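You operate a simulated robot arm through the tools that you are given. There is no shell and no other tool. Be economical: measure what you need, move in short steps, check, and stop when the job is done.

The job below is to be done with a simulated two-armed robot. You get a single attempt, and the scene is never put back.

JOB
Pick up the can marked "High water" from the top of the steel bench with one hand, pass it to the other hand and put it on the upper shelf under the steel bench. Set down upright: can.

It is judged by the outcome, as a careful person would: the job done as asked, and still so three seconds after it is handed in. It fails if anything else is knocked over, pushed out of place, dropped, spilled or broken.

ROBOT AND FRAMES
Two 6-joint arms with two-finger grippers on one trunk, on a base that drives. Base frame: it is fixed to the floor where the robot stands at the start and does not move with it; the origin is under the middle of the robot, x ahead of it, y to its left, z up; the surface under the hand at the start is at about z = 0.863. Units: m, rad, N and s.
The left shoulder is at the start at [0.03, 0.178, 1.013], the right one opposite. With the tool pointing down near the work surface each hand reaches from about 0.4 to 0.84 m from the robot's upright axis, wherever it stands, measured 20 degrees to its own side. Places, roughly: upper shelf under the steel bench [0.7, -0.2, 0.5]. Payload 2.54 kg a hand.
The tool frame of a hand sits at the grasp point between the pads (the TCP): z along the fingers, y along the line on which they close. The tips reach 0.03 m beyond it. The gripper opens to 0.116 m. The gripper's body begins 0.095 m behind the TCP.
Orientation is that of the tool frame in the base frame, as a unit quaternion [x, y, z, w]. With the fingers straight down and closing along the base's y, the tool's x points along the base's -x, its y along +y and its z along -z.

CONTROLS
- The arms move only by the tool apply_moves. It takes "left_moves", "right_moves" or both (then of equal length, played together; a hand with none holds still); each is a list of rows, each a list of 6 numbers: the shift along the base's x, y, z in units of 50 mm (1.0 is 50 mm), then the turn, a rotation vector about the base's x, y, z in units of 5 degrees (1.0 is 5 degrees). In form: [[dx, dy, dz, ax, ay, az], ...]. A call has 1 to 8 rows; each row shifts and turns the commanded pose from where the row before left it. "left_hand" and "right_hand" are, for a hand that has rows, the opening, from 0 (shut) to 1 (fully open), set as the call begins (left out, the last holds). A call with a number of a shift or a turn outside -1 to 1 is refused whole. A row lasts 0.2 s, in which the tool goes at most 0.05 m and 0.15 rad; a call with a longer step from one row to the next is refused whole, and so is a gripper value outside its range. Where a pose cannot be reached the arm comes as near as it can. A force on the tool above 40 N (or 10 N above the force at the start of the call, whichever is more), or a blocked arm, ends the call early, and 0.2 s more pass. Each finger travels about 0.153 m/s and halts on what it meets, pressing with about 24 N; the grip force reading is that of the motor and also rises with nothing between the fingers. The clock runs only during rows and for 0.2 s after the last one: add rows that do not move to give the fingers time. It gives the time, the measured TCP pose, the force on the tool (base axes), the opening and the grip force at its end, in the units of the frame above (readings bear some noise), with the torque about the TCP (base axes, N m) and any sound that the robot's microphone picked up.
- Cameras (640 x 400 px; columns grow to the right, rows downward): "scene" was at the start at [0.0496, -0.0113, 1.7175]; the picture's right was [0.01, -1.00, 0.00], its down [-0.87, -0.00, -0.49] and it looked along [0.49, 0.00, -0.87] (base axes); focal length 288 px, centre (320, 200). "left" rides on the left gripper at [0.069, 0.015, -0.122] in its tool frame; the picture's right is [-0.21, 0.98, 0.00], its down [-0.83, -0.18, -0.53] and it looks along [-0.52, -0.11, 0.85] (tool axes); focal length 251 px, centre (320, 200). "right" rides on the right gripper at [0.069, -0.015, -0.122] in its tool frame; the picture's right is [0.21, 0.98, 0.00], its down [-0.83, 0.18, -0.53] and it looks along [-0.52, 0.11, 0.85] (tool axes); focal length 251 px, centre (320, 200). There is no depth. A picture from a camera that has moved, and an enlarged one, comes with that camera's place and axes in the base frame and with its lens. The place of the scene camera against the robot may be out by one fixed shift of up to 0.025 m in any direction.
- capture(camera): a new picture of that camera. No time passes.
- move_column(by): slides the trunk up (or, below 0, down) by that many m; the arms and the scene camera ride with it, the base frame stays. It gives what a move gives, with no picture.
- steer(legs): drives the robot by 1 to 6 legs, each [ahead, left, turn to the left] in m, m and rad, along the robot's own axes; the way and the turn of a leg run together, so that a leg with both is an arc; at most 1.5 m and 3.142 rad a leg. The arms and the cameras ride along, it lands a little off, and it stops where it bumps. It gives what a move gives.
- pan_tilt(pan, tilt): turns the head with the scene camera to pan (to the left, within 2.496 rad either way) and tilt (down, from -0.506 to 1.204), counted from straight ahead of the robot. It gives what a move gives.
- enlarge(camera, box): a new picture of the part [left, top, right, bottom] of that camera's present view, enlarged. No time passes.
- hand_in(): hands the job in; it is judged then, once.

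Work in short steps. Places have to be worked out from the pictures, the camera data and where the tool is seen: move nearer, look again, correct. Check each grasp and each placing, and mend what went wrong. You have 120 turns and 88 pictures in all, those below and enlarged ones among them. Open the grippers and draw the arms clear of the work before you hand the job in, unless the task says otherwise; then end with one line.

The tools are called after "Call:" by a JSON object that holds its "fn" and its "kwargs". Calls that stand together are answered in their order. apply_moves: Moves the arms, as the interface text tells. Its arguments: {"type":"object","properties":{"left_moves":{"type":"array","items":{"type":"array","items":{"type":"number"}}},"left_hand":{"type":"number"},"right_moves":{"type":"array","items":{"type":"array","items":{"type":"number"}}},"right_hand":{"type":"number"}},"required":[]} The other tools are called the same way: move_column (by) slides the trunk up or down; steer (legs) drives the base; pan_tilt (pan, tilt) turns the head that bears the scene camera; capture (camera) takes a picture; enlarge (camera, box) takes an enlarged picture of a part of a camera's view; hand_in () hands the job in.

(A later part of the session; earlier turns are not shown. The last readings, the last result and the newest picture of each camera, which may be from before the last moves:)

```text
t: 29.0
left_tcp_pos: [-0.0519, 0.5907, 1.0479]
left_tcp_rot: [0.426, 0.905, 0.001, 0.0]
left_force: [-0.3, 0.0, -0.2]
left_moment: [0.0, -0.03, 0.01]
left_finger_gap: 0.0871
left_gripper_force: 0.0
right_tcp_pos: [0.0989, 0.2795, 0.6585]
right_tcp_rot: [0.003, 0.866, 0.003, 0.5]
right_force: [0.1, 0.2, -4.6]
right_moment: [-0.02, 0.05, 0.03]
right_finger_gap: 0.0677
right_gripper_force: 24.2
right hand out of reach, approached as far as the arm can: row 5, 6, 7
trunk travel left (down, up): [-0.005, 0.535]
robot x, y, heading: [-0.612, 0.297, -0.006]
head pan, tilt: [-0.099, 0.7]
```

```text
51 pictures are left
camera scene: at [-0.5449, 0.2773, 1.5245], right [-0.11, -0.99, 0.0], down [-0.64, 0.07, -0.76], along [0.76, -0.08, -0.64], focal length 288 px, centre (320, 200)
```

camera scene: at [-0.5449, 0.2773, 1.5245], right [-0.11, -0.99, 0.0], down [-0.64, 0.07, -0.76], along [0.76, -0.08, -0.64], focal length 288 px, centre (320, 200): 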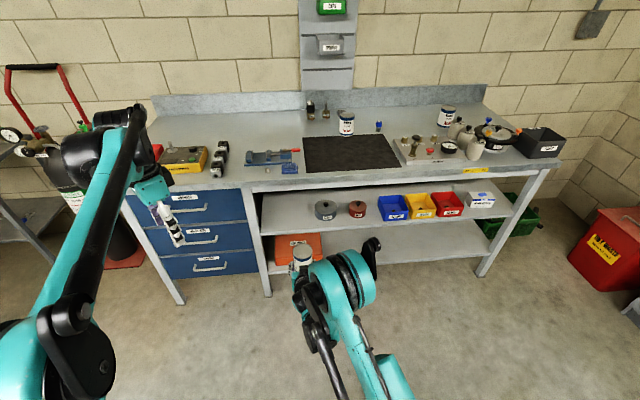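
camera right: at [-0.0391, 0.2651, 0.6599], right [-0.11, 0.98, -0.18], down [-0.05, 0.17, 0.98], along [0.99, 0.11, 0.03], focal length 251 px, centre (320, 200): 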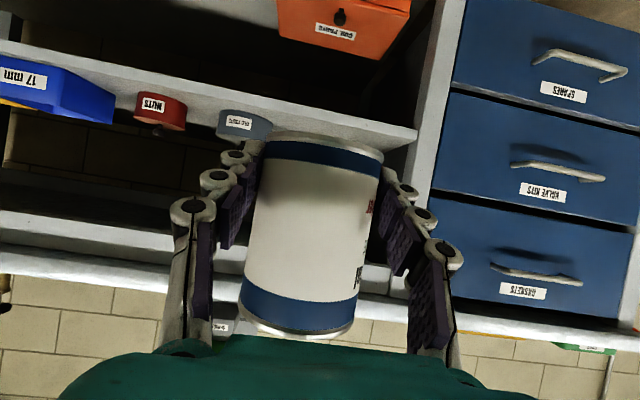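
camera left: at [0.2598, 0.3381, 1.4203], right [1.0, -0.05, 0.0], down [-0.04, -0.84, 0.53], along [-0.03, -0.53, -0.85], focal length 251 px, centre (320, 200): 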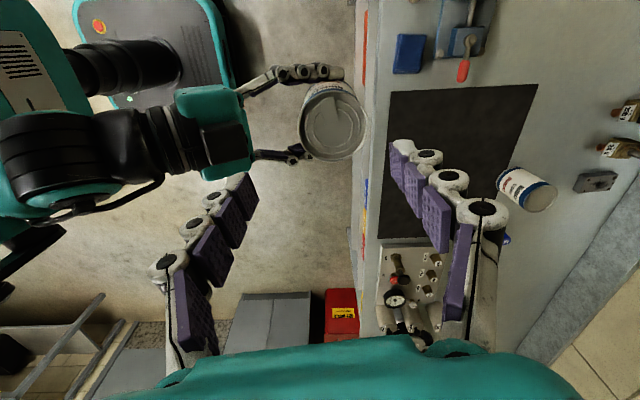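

Downward reach is limited this close in; farther out it should be better. Zoom to measure shelf height.

Call:
{"fn": "enlarge", "kwargs": {"camera": "right", "box": [0, 0, 440, 275]}}

Call:
{"fn": "enlarge", "kwargs": {"camera": "scene", "box": [230, 160, 550, 310]}}

```text
1.45 times, centred on (220, 138) of right
camera zoom: at [-0.0391, 0.2651, 0.6599], right [-0.11, 0.98, -0.18], down [-0.05, 0.17, 0.98], along [0.99, 0.11, 0.03], focal length 366 px, centre (466, 291)
```

zoom: 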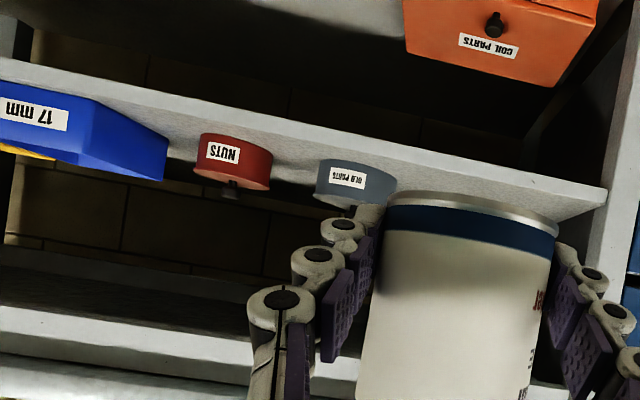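

```text
2.00 times, centred on (390, 235) of scene
camera zoom: at [-0.5449, 0.2773, 1.5245], right [-0.11, -0.99, 0.0], down [-0.64, 0.07, -0.76], along [0.76, -0.08, -0.64], focal length 575 px, centre (180, 130)
```

zoom: 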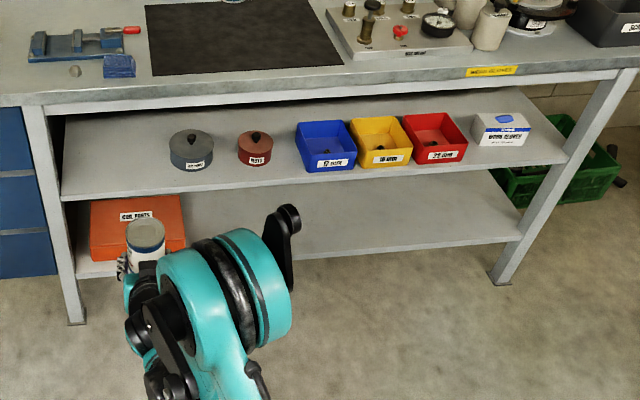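

Shelf top is ≈0.505, front edge x≈0.45, left end y≈0.47, grey jar spans y≈0.08–0.19. Target: can centre near (0.555, 0.33). I drive left 0.1 and test a farther, lower reach while still well in front of the bench.

Call:
{"fn": "steer", "kwargs": {"legs": [[0.0, 0.1, 0.0]]}}

Call:
{"fn": "apply_moves", "kwargs": {"right_moves": [[0.8, -0.3, 0, 0, 0, 0], [0.8, -0.3, 0, 0, 0, 0], [0.2, -0.3, -0.5, 0, 0, 0], [0, 0, -0.6, 0, 0, 0], [0, 0, -0.6, 0, 0, 0], [0, 0, 0, 0, 0, 0]]}}

```text
t: 30.1
left_tcp_pos: [-0.0521, 0.6942, 1.0491]
left_tcp_rot: [0.425, 0.905, 0.0, 0.0]
left_force: [-0.2, 0.1, 0.6]
left_moment: [-0.08, -0.01, -0.01]
left_finger_gap: 0.087
left_gripper_force: 0.0
right_tcp_pos: [0.0999, 0.3853, 0.6591]
right_tcp_rot: [0.001, 0.866, 0.004, 0.5]
right_force: [-0.2, 0.9, -4.0]
right_moment: [-0.05, 0.03, -0.02]
right_finger_gap: 0.0679
right_gripper_force: 24.4
trunk travel left (down, up): [-0.005, 0.535]
robot x, y, heading: [-0.6126, 0.4042, -0.007]
head pan, tilt: [-0.099, 0.7]
```

```text
t: 31.5
left_tcp_pos: [-0.0512, 0.6938, 1.0494]
left_tcp_rot: [0.424, 0.906, 0.0, -0.001]
left_force: [0.2, 0.2, 0.0]
left_moment: [-0.02, -0.03, -0.01]
left_finger_gap: 0.0871
left_gripper_force: 0.2
right_tcp_pos: [0.1882, 0.3378, 0.5731]
right_tcp_rot: [0.002, 0.866, 0.004, 0.499]
right_force: [-1.1, 0.2, -4.3]
right_moment: [0.02, 0.03, -0.02]
right_finger_gap: 0.0679
right_gripper_force: 23.9
trunk travel left (down, up): [-0.005, 0.535]
robot x, y, heading: [-0.6109, 0.3984, -0.005]
head pan, tilt: [-0.099, 0.7]
```

Reached z≈0.573. Test that 0.53 is reachable here in free air, then look.

Call:
{"fn": "apply_moves", "kwargs": {"right_moves": [[0, 0, -0.5, 0, 0, 0], [0, 0, -0.4, 0, 0, 0], [0, 0, 0, 0, 0, 0]]}}

Call:
{"fn": "capture", "kwargs": {"camera": "right"}}

Call:
{"fn": "capture", "kwargs": {"camera": "scene"}}

```text
t: 32.3
left_tcp_pos: [-0.0515, 0.6938, 1.0492]
left_tcp_rot: [0.425, 0.905, 0.0, 0.0]
left_force: [-0.1, 0.9, -0.2]
left_moment: [0.01, -0.03, -0.01]
left_finger_gap: 0.0872
left_gripper_force: 0.1
right_tcp_pos: [0.1808, 0.337, 0.5665]
right_tcp_rot: [0.001, 0.867, 0.005, 0.498]
right_force: [-0.6, -0.2, -4.3]
right_moment: [-0.01, 0.05, 0.03]
right_finger_gap: 0.0676
right_gripper_force: 24.4
right hand out of reach, approached as far as the arm can: row 1, 2
trunk travel left (down, up): [-0.005, 0.535]
robot x, y, heading: [-0.6124, 0.3983, -0.005]
head pan, tilt: [-0.099, 0.7]
```

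```text
48 pictures are left
camera right: at [0.0429, 0.3216, 0.5673], right [-0.11, 0.98, -0.18], down [-0.05, 0.17, 0.98], along [0.99, 0.11, 0.03], focal length 251 px, centre (320, 200)
```

right: 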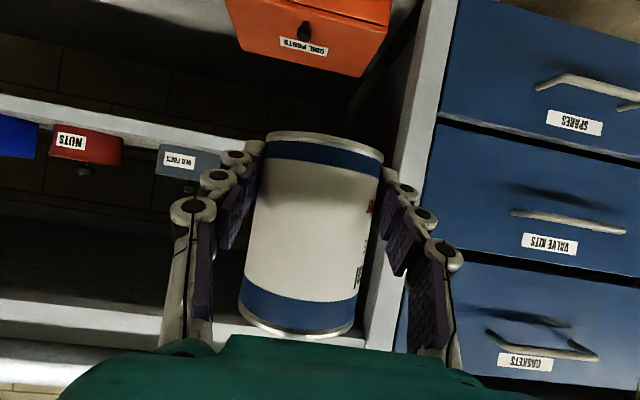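

```text
47 pictures are left
camera scene: at [-0.5442, 0.3787, 1.5245], right [-0.1, -0.99, 0.0], down [-0.64, 0.07, -0.76], along [0.76, -0.08, -0.64], focal length 288 px, centre (320, 200)
```

scene: 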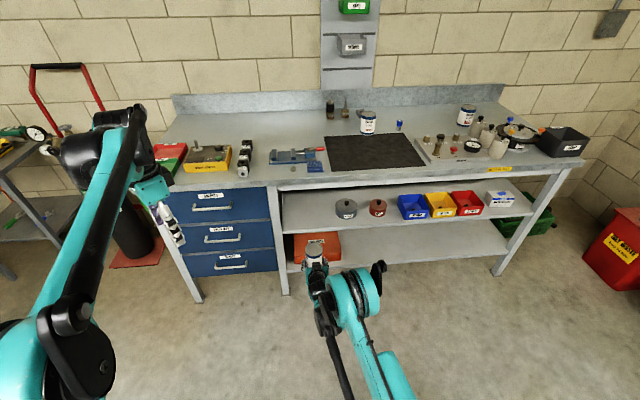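

Down-reach stalls at 0.567 here. Explore farther out (still in front of the bench) to find a place where z≈0.53 is reachable.

Call:
{"fn": "apply_moves", "kwargs": {"right_moves": [[0.5, 0, 0.5, 0, 0, 0], [0.7, 0, 0, 0, 0, 0], [0.4, 0, 0, 0, 0, 0], [0, 0, -0.6, 0, 0, 0], [0, 0, -0.6, 0, 0, 0], [0, 0, 0, 0, 0, 0]]}}

```text
t: 33.7
left_tcp_pos: [-0.0519, 0.694, 1.0491]
left_tcp_rot: [0.424, 0.906, 0.001, 0.0]
left_force: [-1.0, 0.2, -0.4]
left_moment: [0.0, -0.02, 0.0]
left_finger_gap: 0.0872
left_gripper_force: 0.0
right_tcp_pos: [0.2276, 0.3288, 0.5852]
right_tcp_rot: [0.002, 0.867, 0.004, 0.498]
right_force: [0.9, 0.2, -4.3]
right_moment: [0.03, 0.01, 0.02]
right_finger_gap: 0.0677
right_gripper_force: 24.0
right hand out of reach, approached as far as the arm can: row 2, 3, 4, 5
trunk travel left (down, up): [-0.005, 0.535]
robot x, y, heading: [-0.6104, 0.3983, -0.006]
head pan, tilt: [-0.099, 0.7]
```

The limit looks like a wrist/pitch limit with the 30° approach. Test in free air whether a 10° steeper hand reaches lower (informing a possible regrasp higher on the can).

Call:
{"fn": "apply_moves", "kwargs": {"right_moves": [[-0.5, 0.1, 0.3, 0, 0, 0], [-0.2, 0, 0.2, 0, 1, 0], [0, 0, 0, 0, 1, 0], [0, 0, -0.5, 0, 0, 0], [0, 0, -0.7, 0, 0, 0], [0, 0, -0.7, 0, 0, 0], [0, 0, 0, 0, 0, 0]]}}

```text
t: 35.3
left_tcp_pos: [-0.0518, 0.6947, 1.0487]
left_tcp_rot: [0.424, 0.906, 0.0, 0.0]
left_force: [0.1, 0.2, 0.7]
left_moment: [-0.01, 0.0, 0.04]
left_finger_gap: 0.0873
left_gripper_force: 0.1
right_tcp_pos: [0.1832, 0.3333, 0.5416]
right_tcp_rot: [0.002, 0.907, 0.004, 0.421]
right_force: [0.0, -0.1, -4.9]
right_moment: [-0.01, 0.06, 0.02]
right_finger_gap: 0.0677
right_gripper_force: 23.9
right hand out of reach, approached as far as the arm can: row 6
trunk travel left (down, up): [-0.005, 0.535]
robot x, y, heading: [-0.6163, 0.3977, -0.005]
head pan, tilt: [-0.099, 0.7]
```

10° steeper reaches 0.54, so a regrasp higher on the can (≈55 mm up) at 40° pitch will reach the shelf. I'll hand the can back to the left (top grip) and regrasp; first raise the right hand to the earlier handover pose, can upright.

Call:
{"fn": "apply_moves", "kwargs": {"right_moves": [[0, 0, 0.85, 0, -1, 0], [0, 0, 0.9, 0, -1, 0], [0, 0.1, 0.9, 0, 0, 0], [0, 0.1, 0.9, 0, 0, 0], [0, 0.1, 0.9, 0, 0, 0], [-0.8, 0.1, 0.55, 0, 0, 0], [-0.8, 0.13, 0.5, 0, 0, 0], [-0.8, 0.13, 0.5, 0, 0, 0]]}}

Call:
{"fn": "pan_tilt", "kwargs": {"pan": 0.0, "tilt": 0.85}}

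Call:
{"fn": "capture", "kwargs": {"camera": "scene"}}

Call:
{"fn": "capture", "kwargs": {"camera": "left"}}

```text
t: 37.1
left_tcp_pos: [-0.0534, 0.694, 1.049]
left_tcp_rot: [0.424, 0.905, 0.001, 0.0]
left_force: [-0.1, 0.5, -0.7]
left_moment: [0.01, -0.02, 0.02]
left_finger_gap: 0.0868
left_gripper_force: 0.1
right_tcp_pos: [0.0644, 0.3686, 0.8407]
right_tcp_rot: [0.002, 0.866, 0.004, 0.5]
right_force: [0.4, 0.1, -4.3]
right_moment: [0.01, 0.09, -0.02]
right_finger_gap: 0.0677
right_gripper_force: 24.5
trunk travel left (down, up): [-0.005, 0.535]
robot x, y, heading: [-0.611, 0.4024, -0.002]
head pan, tilt: [-0.099, 0.7]
```

```text
t: 37.8
left_tcp_pos: [-0.0521, 0.6927, 1.0489]
left_tcp_rot: [0.424, 0.906, 0.0, 0.001]
left_force: [-0.3, -0.7, -0.5]
left_moment: [0.01, 0.01, 0.01]
left_finger_gap: 0.0869
left_gripper_force: 0.0
right_tcp_pos: [0.0659, 0.3675, 0.8397]
right_tcp_rot: [0.002, 0.866, 0.003, 0.5]
right_force: [-0.3, -0.3, -4.6]
right_moment: [-0.01, 0.09, 0.0]
right_finger_gap: 0.068
right_gripper_force: 24.0
trunk travel left (down, up): [-0.005, 0.535]
robot x, y, heading: [-0.6141, 0.3995, -0.012]
head pan, tilt: [0.0, 0.85]
```

```text
46 pictures are left
camera scene: at [-0.5507, 0.3871, 1.5122], right [0.0, -1.0, 0.0], down [-0.75, 0.0, -0.66], along [0.66, 0.0, -0.75], focal length 288 px, centre (320, 200)
```

scene: 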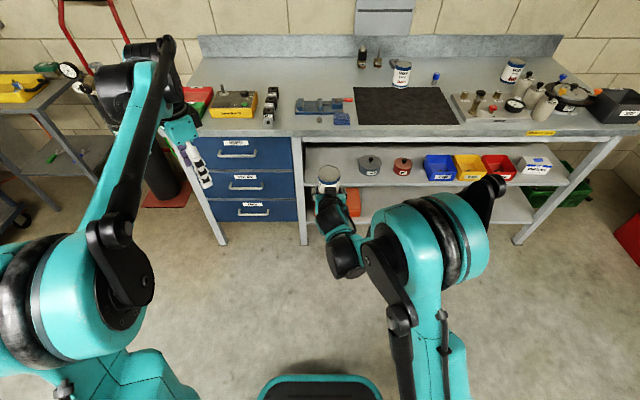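

```text
45 pictures are left
camera left: at [-0.0847, 0.7564, 1.1704], right [0.89, 0.46, 0.0], down [0.39, -0.75, 0.53], along [0.25, -0.47, -0.85], focal length 251 px, centre (320, 200)
```

left: 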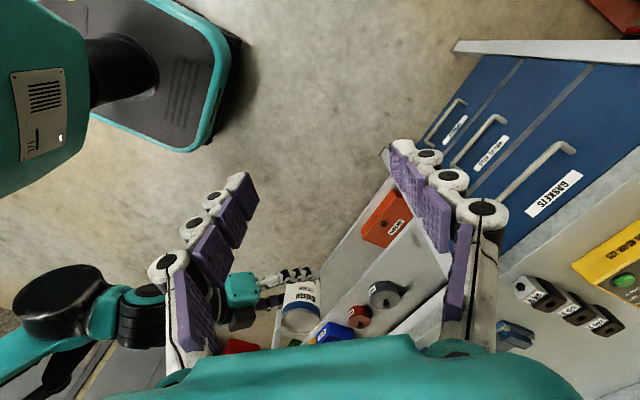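

Bring the left hand over the can (z≈1.03), restoring the yaw.

Call:
{"fn": "apply_moves", "kwargs": {"left_moves": [[0.32, -0.815, 0, 0, 0, -1], [0.32, -0.815, 0, 0, 0, -1], [0.32, -0.815, 0, 0, 0, -1], [0.32, -0.815, 0, 0, 0, -1], [0.32, -0.815, -0.1, 0, 0, -1], [0.32, -0.815, -0.1, 0, 0, -1], [0.32, -0.815, -0.1, 0, 0, 0], [0.32, -0.815, -0.1, 0, 0, 0]], "left_hand": 0.8}}

Call:
{"fn": "capture", "kwargs": {"camera": "left"}}

```text
t: 39.6
left_tcp_pos: [0.0763, 0.3666, 1.0269]
left_tcp_rot: [0.644, 0.765, 0.0, -0.001]
left_force: [0.9, 0.7, -0.9]
left_moment: [0.02, 0.02, 0.03]
left_finger_gap: 0.0926
left_gripper_force: 0.1
right_tcp_pos: [0.066, 0.368, 0.8398]
right_tcp_rot: [0.004, 0.867, 0.003, 0.499]
right_force: [0.7, -0.1, -4.4]
right_moment: [0.03, 0.06, -0.02]
right_finger_gap: 0.0677
right_gripper_force: 23.9
trunk travel left (down, up): [-0.005, 0.535]
robot x, y, heading: [-0.6144, 0.3999, -0.002]
head pan, tilt: [0.0, 0.85]
```

```text
44 pictures are left
camera left: at [0.0801, 0.4369, 1.1486], right [1.0, -0.05, 0.0], down [-0.04, -0.84, 0.53], along [-0.02, -0.53, -0.85], focal length 251 px, centre (320, 200)
```

left: 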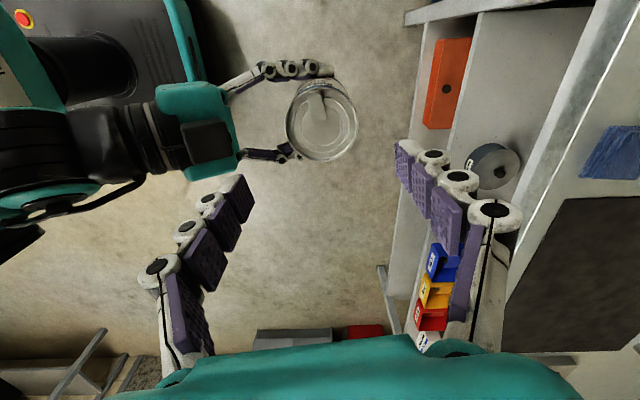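

Can top at ≈(0.079, 0.371); descend to z≈0.898.

Call:
{"fn": "apply_moves", "kwargs": {"left_moves": [[0.04, 0.07, -0.6, 0, 0, 0], [0, 0, -0.7, 0, 0, 0], [0, 0, -0.5, 0, 0, 0], [0, 0, -0.4, 0, 0, 0], [0, 0, -0.36, 0, 0, 0], [0, 0, 0, 0, 0, 0]]}}

Call:
{"fn": "capture", "kwargs": {"camera": "left"}}

```text
t: 41.0
left_tcp_pos: [0.0773, 0.3689, 0.9025]
left_tcp_rot: [0.644, 0.765, 0.0, 0.0]
left_force: [-0.3, 0.1, -0.3]
left_moment: [0.0, -0.01, 0.0]
left_finger_gap: 0.0926
left_gripper_force: 0.0
right_tcp_pos: [0.066, 0.3682, 0.8411]
right_tcp_rot: [0.002, 0.867, 0.004, 0.499]
right_force: [-0.4, -0.3, -4.4]
right_moment: [0.02, 0.08, 0.04]
right_finger_gap: 0.0678
right_gripper_force: 24.3
trunk travel left (down, up): [-0.005, 0.535]
robot x, y, heading: [-0.6128, 0.4004, -0.007]
head pan, tilt: [0.0, 0.85]
```

```text
43 pictures are left
camera left: at [0.0801, 0.4395, 1.023], right [1.0, -0.05, 0.0], down [-0.04, -0.84, 0.53], along [-0.02, -0.53, -0.85], focal length 251 px, centre (320, 200)
```

left: 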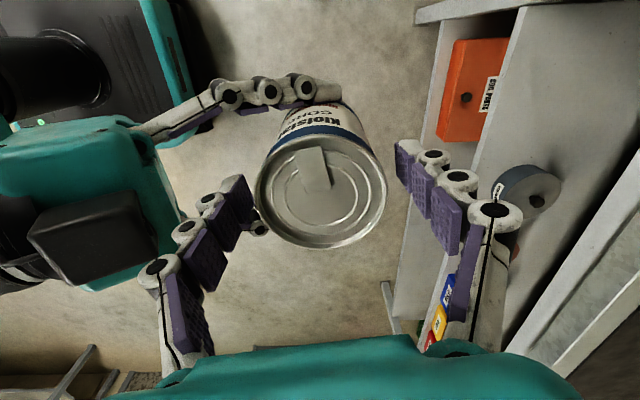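

Well placed. Close the left hand, then check.

Call:
{"fn": "apply_moves", "kwargs": {"left_moves": [[0, 0, -0.06, 0, 0, 0], [0, 0, 0, 0, 0, 0], [0, 0, 0, 0, 0, 0], [0, 0, 0, 0, 0, 0]], "left_hand": 0}}

Call:
{"fn": "capture", "kwargs": {"camera": "left"}}

```text
t: 42.0
left_tcp_pos: [0.077, 0.3687, 0.899]
left_tcp_rot: [0.644, 0.765, 0.0, 0.0]
left_force: [-0.2, -0.9, 12.1]
left_moment: [-0.06, -0.1, -0.11]
left_finger_gap: 0.0687
left_gripper_force: 24.0
right_tcp_pos: [0.0646, 0.368, 0.8409]
right_tcp_rot: [0.001, 0.867, 0.005, 0.499]
right_force: [-0.2, 0.9, -15.7]
right_moment: [-0.03, 0.25, 0.15]
right_finger_gap: 0.0676
right_gripper_force: 23.8
trunk travel left (down, up): [-0.005, 0.535]
robot x, y, heading: [-0.6139, 0.3967, -0.009]
head pan, tilt: [0.0, 0.85]
```

```text
42 pictures are left
camera left: at [0.0806, 0.4396, 1.0203], right [1.0, -0.05, 0.0], down [-0.04, -0.84, 0.53], along [-0.02, -0.53, -0.85], focal length 251 px, centre (320, 200)
```

left: 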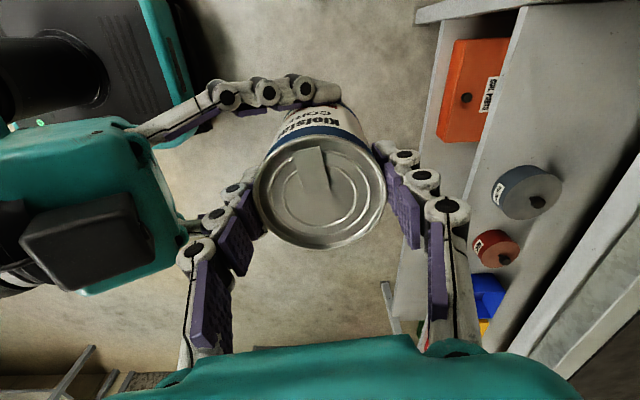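

Both grip. Open the right hand.

Call:
{"fn": "apply_moves", "kwargs": {"right_moves": [[0, 0, 0, 0, 0, 0], [0, 0, 0, 0, 0, 0], [0, 0, 0, 0, 0, 0]], "right_hand": 1}}

```text
t: 42.8
left_tcp_pos: [0.0765, 0.3692, 0.8993]
left_tcp_rot: [0.644, 0.765, -0.001, 0.0]
left_force: [0.1, 0.7, 0.2]
left_moment: [0.0, -0.01, -0.02]
left_finger_gap: 0.0685
left_gripper_force: 23.9
right_tcp_pos: [0.0669, 0.3683, 0.84]
right_tcp_rot: [0.001, 0.867, 0.005, 0.499]
right_force: [0.4, -0.5, -1.3]
right_moment: [0.0, 0.01, -0.02]
right_finger_gap: 0.1159
right_gripper_force: 0.2
trunk travel left (down, up): [-0.005, 0.535]
robot x, y, heading: [-0.6152, 0.4008, -0.006]
head pan, tilt: [0.0, 0.85]
```

Right is free. Retreat it, pitch to 40°, and raise 38 mm.

Call:
{"fn": "apply_moves", "kwargs": {"right_moves": [[-0.5, 0, 0, 0, 0, 0], [-0.8, 0, 0, 0, 0, 0], [-0.8, 0, 0, 0, 0, 0], [-0.5, 0, 0.2, 0, 1, 0], [0, 0, 0.5, 0, 1, 0], [0, 0, 0.06, 0, 0, 0], [0, 0, 0, 0, 0, 0]]}}

Call:
{"fn": "capture", "kwargs": {"camera": "right"}}

Call:
{"fn": "capture", "kwargs": {"camera": "left"}}

```text
t: 44.4
left_tcp_pos: [0.0772, 0.3692, 0.8991]
left_tcp_rot: [0.645, 0.764, 0.0, 0.0]
left_force: [-0.3, 0.6, -0.4]
left_moment: [0.0, -0.01, 0.02]
left_finger_gap: 0.0681
left_gripper_force: 24.1
right_tcp_pos: [-0.0666, 0.368, 0.8774]
right_tcp_rot: [0.002, 0.907, 0.004, 0.421]
right_force: [0.0, -0.1, -0.1]
right_moment: [-0.01, 0.01, 0.01]
right_finger_gap: 0.1158
right_gripper_force: 0.1
trunk travel left (down, up): [-0.005, 0.535]
robot x, y, heading: [-0.6111, 0.4015, -0.005]
head pan, tilt: [0.0, 0.85]
```

```text
41 pictures are left
camera right: at [-0.2026, 0.3524, 0.9026], right [-0.14, 0.98, -0.16], down [0.12, 0.17, 0.98], along [0.98, 0.11, -0.15], focal length 251 px, centre (320, 200)
```

right: 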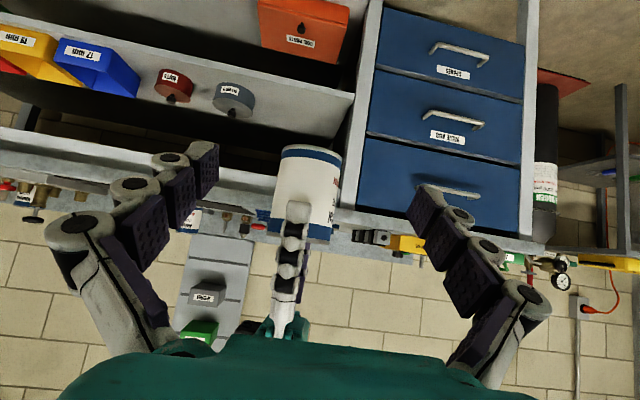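

```text
40 pictures are left
camera left: at [0.0805, 0.4396, 1.0202], right [1.0, -0.05, 0.0], down [-0.04, -0.84, 0.53], along [-0.02, -0.53, -0.85], focal length 251 px, centre (320, 200)
```

left: 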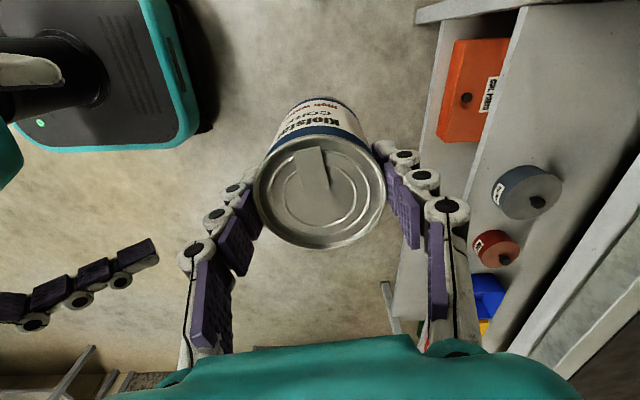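

Advance the right hand in two stages, watching palm clearance against the left finger.

Call:
{"fn": "apply_moves", "kwargs": {"right_moves": [[0.7, 0, 0, 0, 0, 0], [0.7, 0, 0, 0, 0, 0], [0.5, 0, 0, 0, 0, 0], [0.3, 0, 0, 0, 0, 0], [0, 0, 0, 0, 0, 0]]}}

Call:
{"fn": "capture", "kwargs": {"camera": "right"}}

Call:
{"fn": "capture", "kwargs": {"camera": "left"}}

```text
t: 45.6
left_tcp_pos: [0.0765, 0.3689, 0.8994]
left_tcp_rot: [0.644, 0.765, 0.0, 0.0]
left_force: [0.2, -0.1, -0.7]
left_moment: [0.01, 0.04, -0.02]
left_finger_gap: 0.0683
left_gripper_force: 23.8
right_tcp_pos: [0.043, 0.3662, 0.8761]
right_tcp_rot: [0.003, 0.907, 0.004, 0.422]
right_force: [0.8, 0.8, 0.3]
right_moment: [0.04, -0.02, 0.03]
right_finger_gap: 0.1159
right_gripper_force: 0.0
trunk travel left (down, up): [-0.005, 0.535]
robot x, y, heading: [-0.6132, 0.3976, -0.004]
head pan, tilt: [0.0, 0.85]
```

```text
39 pictures are left
camera right: at [-0.0922, 0.351, 0.9017], right [-0.14, 0.98, -0.16], down [0.12, 0.17, 0.98], along [0.98, 0.11, -0.15], focal length 251 px, centre (320, 200)
```

right: 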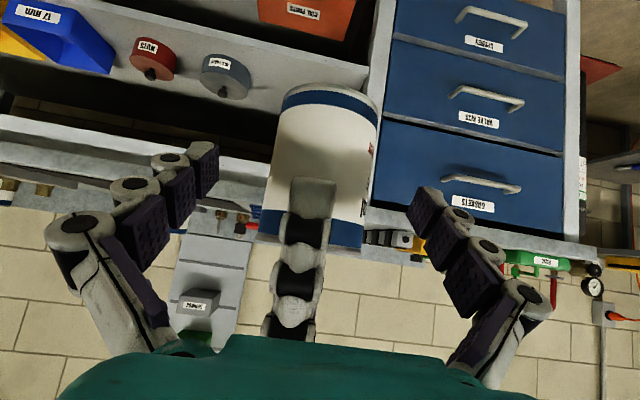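

```text
38 pictures are left
camera left: at [0.0805, 0.4396, 1.0203], right [1.0, -0.05, 0.0], down [-0.04, -0.84, 0.53], along [-0.02, -0.53, -0.85], focal length 251 px, centre (320, 200)
```

left: 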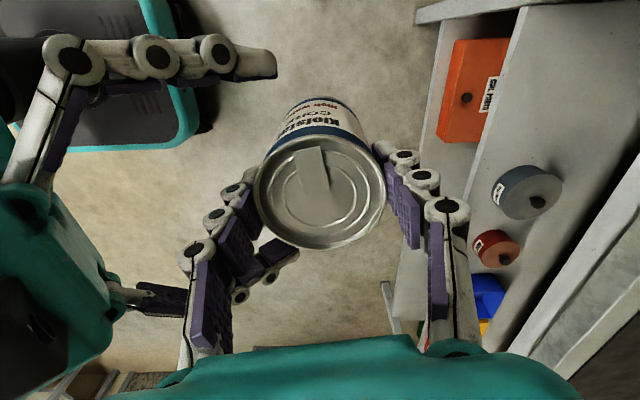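

Clearance to the left finger is modest; advance another 18 mm only, then check.

Call:
{"fn": "apply_moves", "kwargs": {"right_moves": [[0.2, 0.04, 0, 0, 0, 0], [0.16, 0, 0, 0, 0, 0], [0, 0, 0, 0, 0, 0]]}}

Call:
{"fn": "capture", "kwargs": {"camera": "left"}}

Call:
{"fn": "capture", "kwargs": {"camera": "right"}}

```text
t: 46.4
left_tcp_pos: [0.0764, 0.3686, 0.899]
left_tcp_rot: [0.644, 0.765, 0.0, -0.001]
left_force: [-0.3, 0.1, -1.0]
left_moment: [0.02, 0.01, 0.03]
left_finger_gap: 0.0683
left_gripper_force: 24.4
right_tcp_pos: [0.0608, 0.3683, 0.8778]
right_tcp_rot: [0.002, 0.907, 0.004, 0.421]
right_force: [-0.4, 0.5, 0.8]
right_moment: [0.02, 0.0, -0.02]
right_finger_gap: 0.116
right_gripper_force: 0.1
trunk travel left (down, up): [-0.005, 0.535]
robot x, y, heading: [-0.6159, 0.3989, -0.008]
head pan, tilt: [0.0, 0.85]
```

```text
37 pictures are left
camera left: at [0.0805, 0.4396, 1.0202], right [1.0, -0.05, 0.0], down [-0.04, -0.84, 0.53], along [-0.02, -0.53, -0.85], focal length 251 px, centre (320, 200)
```

left: 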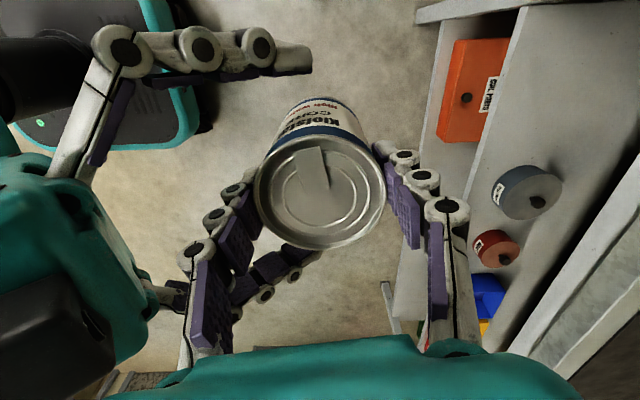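

```text
36 pictures are left
camera right: at [-0.0745, 0.3525, 0.9022], right [-0.14, 0.98, -0.16], down [0.12, 0.17, 0.98], along [0.98, 0.11, -0.15], focal length 251 px, centre (320, 200)
```

right: 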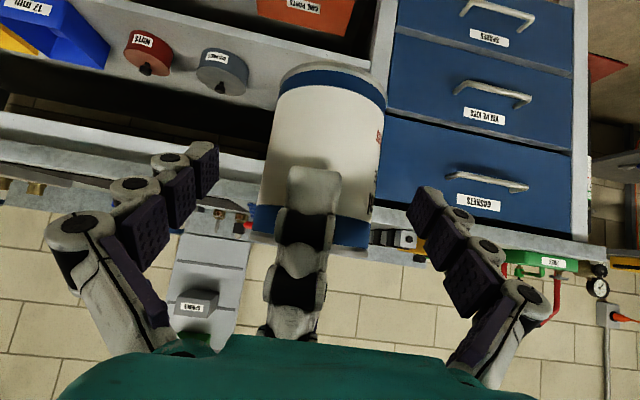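

Tips extend forward as the hand closes (as in the first grasp), so this position is fine. Close the right hand.

Call:
{"fn": "apply_moves", "kwargs": {"right_moves": [[0, 0, 0, 0, 0, 0], [0, 0, 0, 0, 0, 0], [0, 0, 0, 0, 0, 0]], "right_hand": 0}}

Call:
{"fn": "capture", "kwargs": {"camera": "left"}}

Call:
{"fn": "capture", "kwargs": {"camera": "right"}}

```text
t: 47.2
left_tcp_pos: [0.078, 0.369, 0.8991]
left_tcp_rot: [0.644, 0.765, 0.001, 0.0]
left_force: [6.6, -0.9, -6.3]
left_moment: [0.08, -0.3, -0.28]
left_finger_gap: 0.0681
left_gripper_force: 23.9
right_tcp_pos: [0.0612, 0.3684, 0.8765]
right_tcp_rot: [0.002, 0.907, 0.003, 0.422]
right_force: [-6.1, 1.4, 5.0]
right_moment: [-0.1, 0.01, 0.3]
right_finger_gap: 0.0679
right_gripper_force: 23.8
trunk travel left (down, up): [-0.005, 0.535]
robot x, y, heading: [-0.6114, 0.3988, -0.008]
head pan, tilt: [0.0, 0.85]
```

```text
35 pictures are left
camera left: at [0.0807, 0.4397, 1.02], right [1.0, -0.05, 0.0], down [-0.04, -0.84, 0.53], along [-0.02, -0.53, -0.85], focal length 251 px, centre (320, 200)
```

left: 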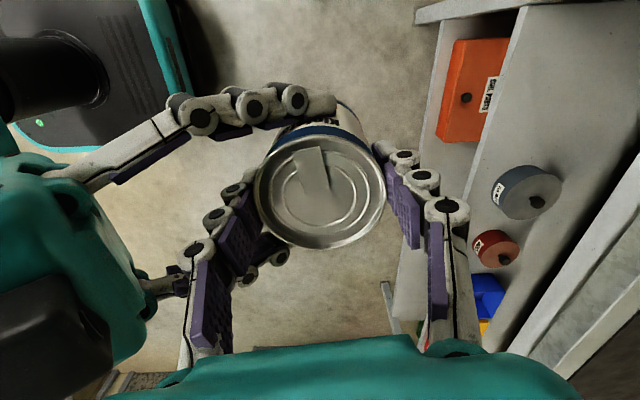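

```text
34 pictures are left
camera right: at [-0.0747, 0.3527, 0.9023], right [-0.14, 0.98, -0.16], down [0.12, 0.17, 0.98], along [0.98, 0.12, -0.15], focal length 251 px, centre (320, 200)
```

right: 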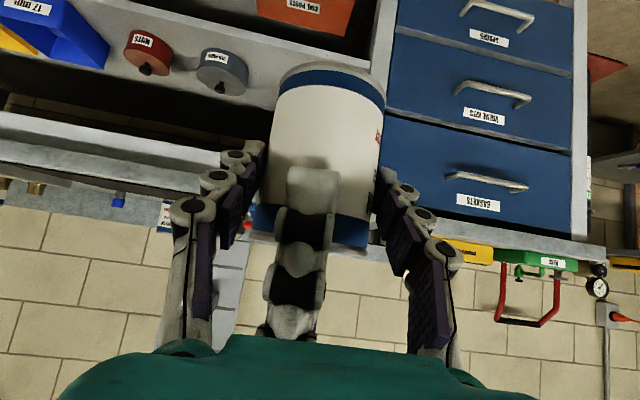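

Right grips at mid-to-upper height. Open the left just 3–4 mm per side and raise it a little.

Call:
{"fn": "apply_moves", "kwargs": {"left_moves": [[0, 0, 0, 0, 0, 0], [0, 0, 0, 0, 0, 0]], "left_hand": 0.66}}

Call:
{"fn": "apply_moves", "kwargs": {"left_moves": [[0, 0, 0.2, 0, 0, 0], [0, 0, 0.4, 0, 0, 0], [0, 0, 0.5, 0, 0, 0], [0, 0, 0.8, 0, 0, 0]]}}

Call:
{"fn": "capture", "kwargs": {"camera": "left"}}

Call:
{"fn": "capture", "kwargs": {"camera": "right"}}

```text
t: 47.8
left_tcp_pos: [0.0771, 0.3692, 0.8989]
left_tcp_rot: [0.644, 0.765, 0.0, 0.001]
left_force: [1.4, -0.3, -0.2]
left_moment: [0.03, -0.05, 0.01]
left_finger_gap: 0.0767
left_gripper_force: 0.1
right_tcp_pos: [0.0614, 0.3683, 0.8779]
right_tcp_rot: [0.003, 0.907, 0.004, 0.421]
right_force: [0.4, 0.2, 0.2]
right_moment: [0.03, 0.06, -0.01]
right_finger_gap: 0.0681
right_gripper_force: 24.0
trunk travel left (down, up): [-0.005, 0.535]
robot x, y, heading: [-0.6105, 0.4012, -0.005]
head pan, tilt: [0.0, 0.85]
```

```text
t: 48.8
left_tcp_pos: [0.0779, 0.3705, 0.9935]
left_tcp_rot: [0.645, 0.764, 0.0, 0.0]
left_force: [0.1, 0.1, 0.3]
left_moment: [-0.03, -0.03, -0.01]
left_finger_gap: 0.0766
left_gripper_force: 0.0
right_tcp_pos: [0.0623, 0.3683, 0.8779]
right_tcp_rot: [0.003, 0.906, 0.004, 0.423]
right_force: [-0.6, 0.3, 0.3]
right_moment: [-0.05, 0.07, 0.0]
right_finger_gap: 0.0683
right_gripper_force: 23.8
trunk travel left (down, up): [-0.005, 0.535]
robot x, y, heading: [-0.6135, 0.399, -0.003]
head pan, tilt: [0.0, 0.85]
```

```text
33 pictures are left
camera left: at [0.081, 0.4412, 1.1151], right [1.0, -0.05, 0.0], down [-0.04, -0.84, 0.53], along [-0.02, -0.53, -0.85], focal length 251 px, centre (320, 200)
```

left: 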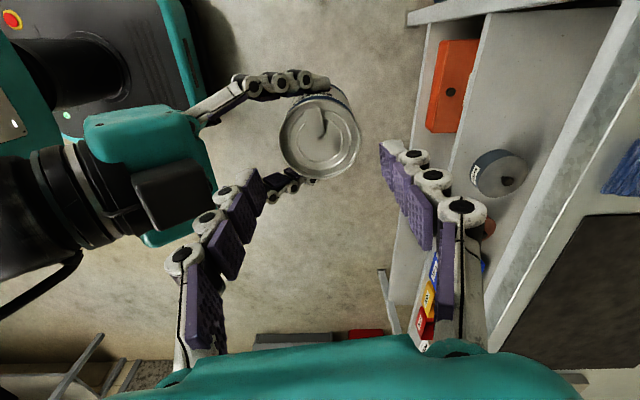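

```text
32 pictures are left
camera right: at [-0.0747, 0.3527, 0.9023], right [-0.14, 0.98, -0.16], down [0.12, 0.17, 0.98], along [0.98, 0.11, -0.15], focal length 251 px, centre (320, 200)
```

right: 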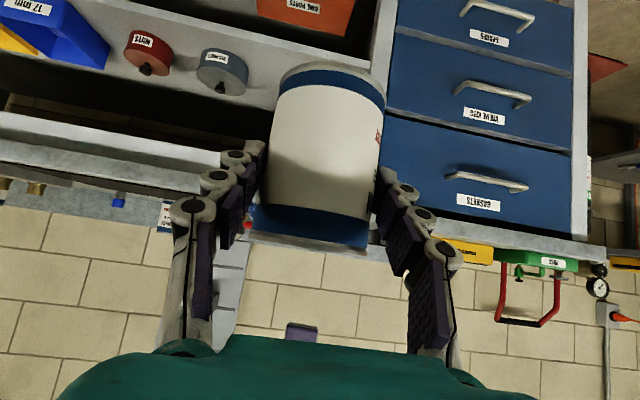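

Transfer done. Swing the left arm back to its side and then look from the scene camera.

Call:
{"fn": "apply_moves", "kwargs": {"left_moves": [[0, 0.3, 0.6, 0, 0, 0], [-0.32, 0.85, 0.3, 0, 0, 1], [-0.35, 0.85, 0.1, 0, 0, 1], [-0.4, 0.85, 0, 0, 0, 1], [-0.4, 0.85, 0, 0, 0, 1], [-0.4, 0.85, 0, 0, 0, 1], [-0.4, 0.85, 0, 0, 0, 1], [-0.4, 0.7, 0, 0, 0, 0]]}}

Call:
{"fn": "apply_moves", "kwargs": {"right_moves": [[0.8, -0.1, -0.5, 0, 0, 0], [0.8, -0.1, -0.5, 0, 0, 0], [0.8, -0.1, -0.6, 0, 0, 0], [0.1, -0.1, -0.9, 0, 0, 0], [0, -0.1, -0.9, 0, 0, 0], [0, -0.1, -0.9, 0, 0, 0], [0, 0, -0.6, 0, 0, 0], [0, 0, 0, 0, 0, 0]]}}

Call:
{"fn": "pan_tilt", "kwargs": {"pan": -0.1, "tilt": 0.75}}

Call:
{"fn": "capture", "kwargs": {"camera": "right"}}

Call:
{"fn": "capture", "kwargs": {"camera": "scene"}}

```text
t: 50.6
left_tcp_pos: [-0.0542, 0.6766, 1.0429]
left_tcp_rot: [0.425, 0.905, 0.0, 0.0]
left_force: [0.0, -0.1, 0.0]
left_moment: [0.01, -0.02, -0.01]
left_finger_gap: 0.0764
left_gripper_force: 0.1
right_tcp_pos: [0.0611, 0.3676, 0.8778]
right_tcp_rot: [0.003, 0.907, 0.003, 0.421]
right_force: [-0.1, 0.3, 0.5]
right_moment: [-0.03, 0.06, -0.02]
right_finger_gap: 0.0679
right_gripper_force: 24.4
trunk travel left (down, up): [-0.005, 0.535]
robot x, y, heading: [-0.6128, 0.4002, -0.009]
head pan, tilt: [0.0, 0.85]
```

```text
refused: row 3 steps farther than a row can; nothing moved
```

```text
t: 51.3
left_tcp_pos: [-0.0536, 0.676, 1.0436]
left_tcp_rot: [0.424, 0.906, -0.001, 0.0]
left_force: [0.0, -0.1, 0.7]
left_moment: [-0.01, 0.01, -0.04]
left_finger_gap: 0.0765
left_gripper_force: 0.1
right_tcp_pos: [0.0617, 0.3682, 0.8767]
right_tcp_rot: [0.002, 0.907, 0.003, 0.422]
right_force: [-0.5, 0.1, -0.6]
right_moment: [0.0, 0.07, 0.0]
right_finger_gap: 0.0679
right_gripper_force: 24.0
trunk travel left (down, up): [-0.005, 0.535]
robot x, y, heading: [-0.6112, 0.3938, -0.001]
head pan, tilt: [-0.099, 0.75]
```

```text
31 pictures are left
camera right: at [-0.0747, 0.3528, 0.9022], right [-0.14, 0.98, -0.16], down [0.12, 0.17, 0.98], along [0.98, 0.11, -0.15], focal length 251 px, centre (320, 200)
```

right: 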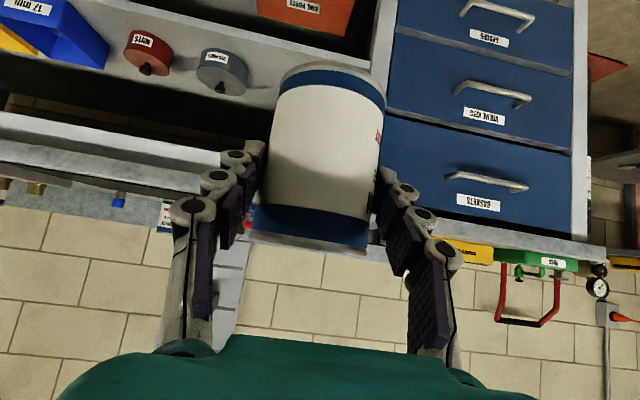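

```text
30 pictures are left
camera scene: at [-0.5464, 0.3791, 1.5202], right [-0.1, -0.99, 0.0], down [-0.68, 0.07, -0.73], along [0.73, -0.08, -0.68], focal length 288 px, centre (320, 200)
```

scene: 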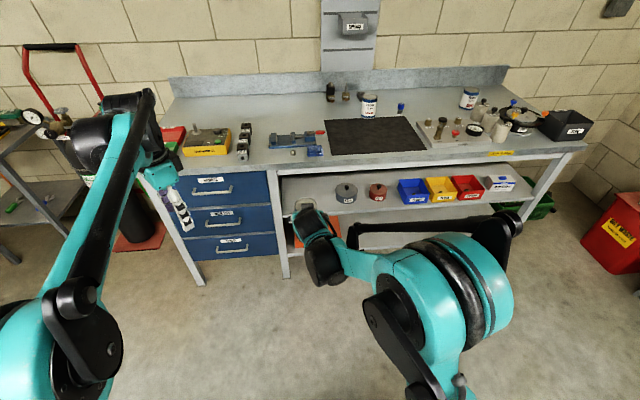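

Lower and extend the right hand in free air to z≈0.615 at rel x≈0.80.

Call:
{"fn": "apply_moves", "kwargs": {"right_moves": [[0.7, -0.1, -0.5, 0, 0, 0], [0.7, -0.1, -0.5, 0, 0, 0], [0.7, -0.1, -0.5, 0, 0, 0], [0.3, -0.1, -0.8, 0, 0, 0], [0, -0.1, -0.9, 0, 0, 0], [0, -0.1, -0.9, 0, 0, 0], [0, 0, -0.8, 0, 0, 0], [0, 0, -0.3, 0, 0, 0]]}}

Call:
{"fn": "capture", "kwargs": {"camera": "scene"}}

Call:
{"fn": "capture", "kwargs": {"camera": "right"}}

```text
t: 53.1
left_tcp_pos: [-0.0537, 0.6744, 1.0428]
left_tcp_rot: [0.423, 0.906, 0.0, 0.0]
left_force: [0.3, 0.4, -0.3]
left_moment: [-0.02, -0.02, -0.02]
left_finger_gap: 0.0765
left_gripper_force: 0.0
right_tcp_pos: [0.1818, 0.3373, 0.6157]
right_tcp_rot: [0.002, 0.907, 0.004, 0.422]
right_force: [-0.1, -0.4, -0.4]
right_moment: [-0.03, 0.07, 0.01]
right_finger_gap: 0.0678
right_gripper_force: 24.1
trunk travel left (down, up): [-0.005, 0.535]
robot x, y, heading: [-0.612, 0.4012, -0.004]
head pan, tilt: [-0.099, 0.75]
```

```text
29 pictures are left
camera scene: at [-0.546, 0.3789, 1.5202], right [-0.1, -0.99, 0.0], down [-0.68, 0.07, -0.73], along [0.73, -0.08, -0.68], focal length 288 px, centre (320, 200)
```

scene: 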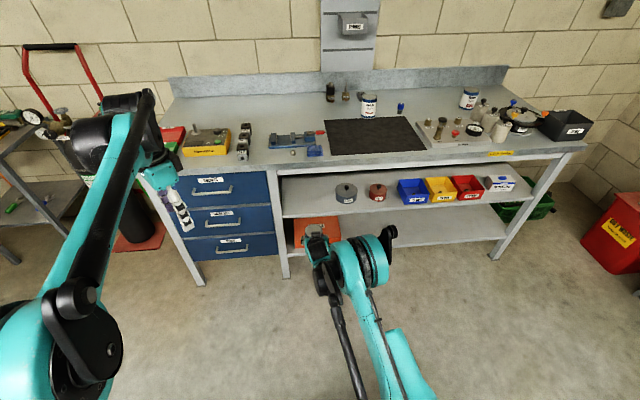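

```text
28 pictures are left
camera right: at [0.0452, 0.3214, 0.642], right [-0.14, 0.98, -0.16], down [0.12, 0.17, 0.98], along [0.98, 0.11, -0.15], focal length 251 px, centre (320, 200)
```

right: 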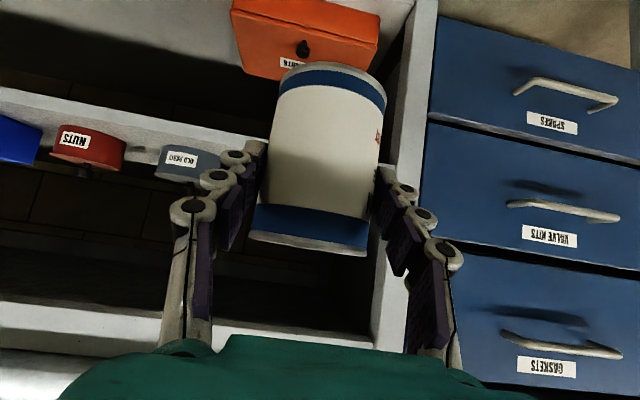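

The arm's elbow comes forward near bench height, so I need the bench front edge and elbow positions accurately before driving in.

Call:
{"fn": "enlarge", "kwargs": {"camera": "scene", "box": [260, 120, 440, 300]}}

Call:
{"fn": "enlarge", "kwargs": {"camera": "left", "box": [0, 0, 640, 400]}}

```text
2.22 times, centred on (350, 210) of scene
camera zoom: at [-0.546, 0.3789, 1.5202], right [-0.1, -0.99, 0.0], down [-0.68, 0.07, -0.73], along [0.73, -0.08, -0.68], focal length 639 px, centre (253, 178)
```

zoom: 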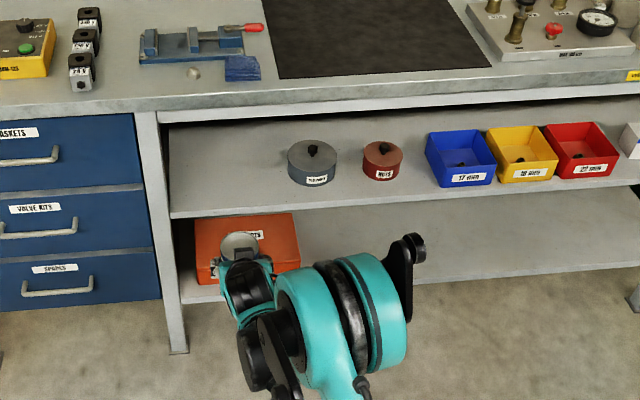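

```text
1.00 times, centred on (320, 200) of left (not enlarged: the box is as wide or as high as the picture)
camera zoom: at [-0.0855, 0.7382, 1.1644], right [0.89, 0.46, 0.0], down [0.39, -0.75, 0.53], along [0.25, -0.47, -0.85], focal length 251 px, centre (320, 200)
```

zoom: 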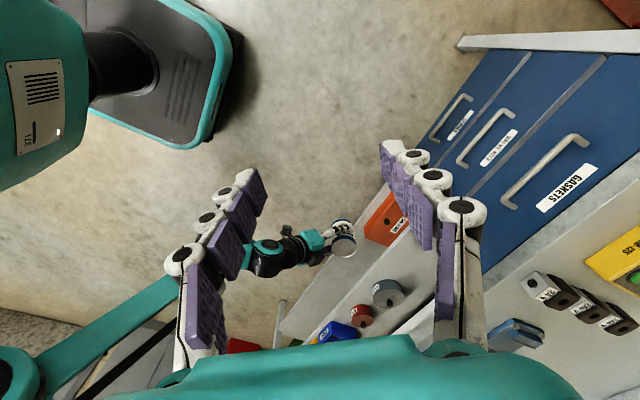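

Bench edge ≈0.367, shelf edge ≈0.452; the elbow trails the hand to its right. Turning the robot a bit right gives the elbow more clearance. Drive left 0.21 and turn −0.3 rad.

Call:
{"fn": "steer", "kwargs": {"legs": [[0.0, 0.21, 0.0], [0.0, 0.0, -0.3]]}}

Call:
{"fn": "pan_tilt", "kwargs": {"pan": 0.0, "tilt": 0.8}}

Call:
{"fn": "apply_moves", "kwargs": {"right_moves": [[0, 0, -0.4, 0, 0, 0], [0, 0, -0.2, 0, 0, 0], [0, 0, 0, 0, 0, 0]]}}

Call:
{"fn": "capture", "kwargs": {"camera": "scene"}}

Call:
{"fn": "capture", "kwargs": {"camera": "right"}}

```text
t: 55.7
left_tcp_pos: [0.0049, 0.7042, 1.0434]
left_tcp_rot: [0.556, 0.831, 0.0, 0.001]
left_force: [-0.6, -0.7, 0.0]
left_moment: [0.03, -0.01, -0.02]
left_finger_gap: 0.0766
left_gripper_force: 0.2
right_tcp_pos: [0.1281, 0.3117, 0.6164]
right_tcp_rot: [0.139, 0.896, -0.06, 0.418]
right_force: [0.3, -0.6, 0.2]
right_moment: [0.04, 0.11, 0.01]
right_finger_gap: 0.0681
right_gripper_force: 24.0
trunk travel left (down, up): [-0.005, 0.535]
robot x, y, heading: [-0.6132, 0.6019, -0.314]
head pan, tilt: [-0.099, 0.75]
```

```text
t: 56.4
left_tcp_pos: [0.0047, 0.704, 1.0428]
left_tcp_rot: [0.556, 0.831, 0.0, 0.0]
left_force: [-0.2, -1.0, 0.0]
left_moment: [0.01, 0.0, -0.01]
left_finger_gap: 0.0766
left_gripper_force: 0.0
right_tcp_pos: [0.1283, 0.3115, 0.6177]
right_tcp_rot: [0.139, 0.897, -0.059, 0.416]
right_force: [-0.4, 0.5, 0.0]
right_moment: [0.01, 0.06, -0.01]
right_finger_gap: 0.068
right_gripper_force: 24.6
trunk travel left (down, up): [-0.005, 0.535]
robot x, y, heading: [-0.6128, 0.6104, -0.305]
head pan, tilt: [0.0, 0.799]
```

```text
t: 57.1
left_tcp_pos: [0.0053, 0.705, 1.0431]
left_tcp_rot: [0.557, 0.831, 0.0, 0.0]
left_force: [-0.3, 0.4, 0.6]
left_moment: [0.01, -0.01, 0.0]
left_finger_gap: 0.0766
left_gripper_force: 0.0
right_tcp_pos: [0.1278, 0.3115, 0.5875]
right_tcp_rot: [0.139, 0.896, -0.06, 0.417]
right_force: [0.7, -0.6, -0.3]
right_moment: [0.03, 0.08, 0.02]
right_finger_gap: 0.0677
right_gripper_force: 23.7
trunk travel left (down, up): [-0.005, 0.535]
robot x, y, heading: [-0.6131, 0.6072, -0.309]
head pan, tilt: [0.0, 0.799]
```

```text
25 pictures are left
camera scene: at [-0.5494, 0.5796, 1.5162], right [-0.3, -0.95, 0.0], down [-0.68, 0.22, -0.7], along [0.66, -0.21, -0.72], focal length 288 px, centre (320, 200)
```

scene: 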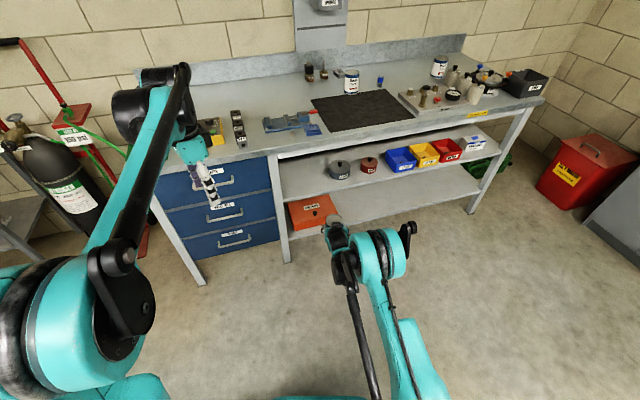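

```text
24 pictures are left
camera right: at [-0.007, 0.3376, 0.6133], right [0.16, 0.97, -0.16], down [0.17, 0.13, 0.98], along [0.97, -0.18, -0.15], focal length 251 px, centre (320, 200)
```

right: 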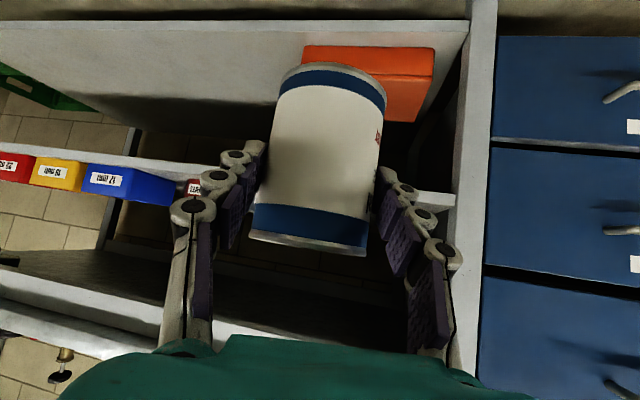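

Raise slightly for entry clearance and drive 0.22 m toward the bench along base x, then look.

Call:
{"fn": "apply_moves", "kwargs": {"right_moves": [[0, 0, 0.3, 0, 0, 0], [0, 0, 0, 0, 0, 0]]}}

Call:
{"fn": "steer", "kwargs": {"legs": [[0.21, 0.067, 0.0]]}}

Call:
{"fn": "capture", "kwargs": {"camera": "scene"}}

Call:
{"fn": "capture", "kwargs": {"camera": "right"}}

Call:
{"fn": "capture", "kwargs": {"camera": "left"}}

```text
t: 57.8
left_tcp_pos: [0.0053, 0.7044, 1.0426]
left_tcp_rot: [0.556, 0.831, 0.0, 0.0]
left_force: [0.4, -0.1, -1.2]
left_moment: [-0.03, 0.02, -0.02]
left_finger_gap: 0.0765
left_gripper_force: 0.1
right_tcp_pos: [0.1268, 0.3117, 0.6022]
right_tcp_rot: [0.139, 0.896, -0.06, 0.417]
right_force: [0.1, 0.3, -0.2]
right_moment: [0.04, 0.07, 0.02]
right_finger_gap: 0.0676
right_gripper_force: 23.9
trunk travel left (down, up): [-0.005, 0.535]
robot x, y, heading: [-0.6115, 0.6056, -0.308]
head pan, tilt: [0.0, 0.799]
```

```text
t: 59.4
left_tcp_pos: [0.2275, 0.704, 1.042]
left_tcp_rot: [0.555, 0.832, 0.0, 0.0]
left_force: [0.1, -0.5, 0.1]
left_moment: [0.03, 0.03, 0.0]
left_finger_gap: 0.0764
left_gripper_force: 0.1
right_tcp_pos: [0.3483, 0.3123, 0.6018]
right_tcp_rot: [0.14, 0.896, -0.061, 0.416]
right_force: [-0.3, 0.0, -0.9]
right_moment: [0.0, 0.06, 0.01]
right_finger_gap: 0.0677
right_gripper_force: 23.9
trunk travel left (down, up): [-0.005, 0.535]
robot x, y, heading: [-0.3893, 0.6096, -0.308]
head pan, tilt: [0.0, 0.799]
```

```text
23 pictures are left
camera scene: at [-0.327, 0.5797, 1.5161], right [-0.3, -0.95, 0.0], down [-0.68, 0.22, -0.7], along [0.66, -0.21, -0.72], focal length 288 px, centre (320, 200)
```

scene: 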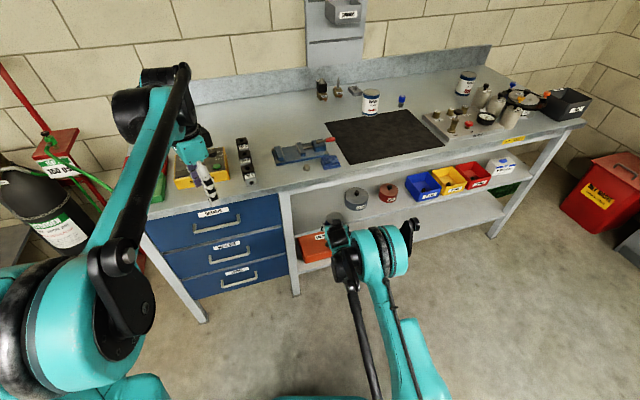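

```text
22 pictures are left
camera right: at [0.2147, 0.3377, 0.6276], right [0.16, 0.97, -0.16], down [0.17, 0.13, 0.98], along [0.97, -0.18, -0.15], focal length 251 px, centre (320, 200)
```

right: 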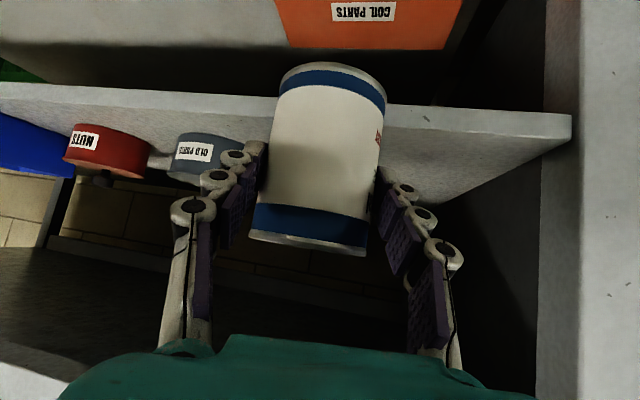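

```text
21 pictures are left
camera left: at [0.2145, 0.7737, 1.1638], right [0.98, 0.17, 0.0], down [0.15, -0.83, 0.53], along [0.09, -0.53, -0.85], focal length 251 px, centre (320, 200)
```

left: 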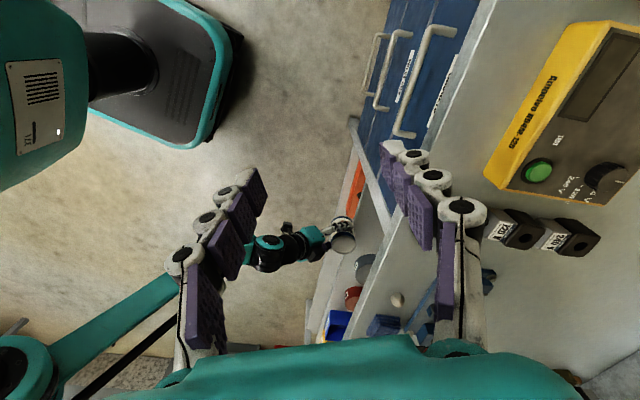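

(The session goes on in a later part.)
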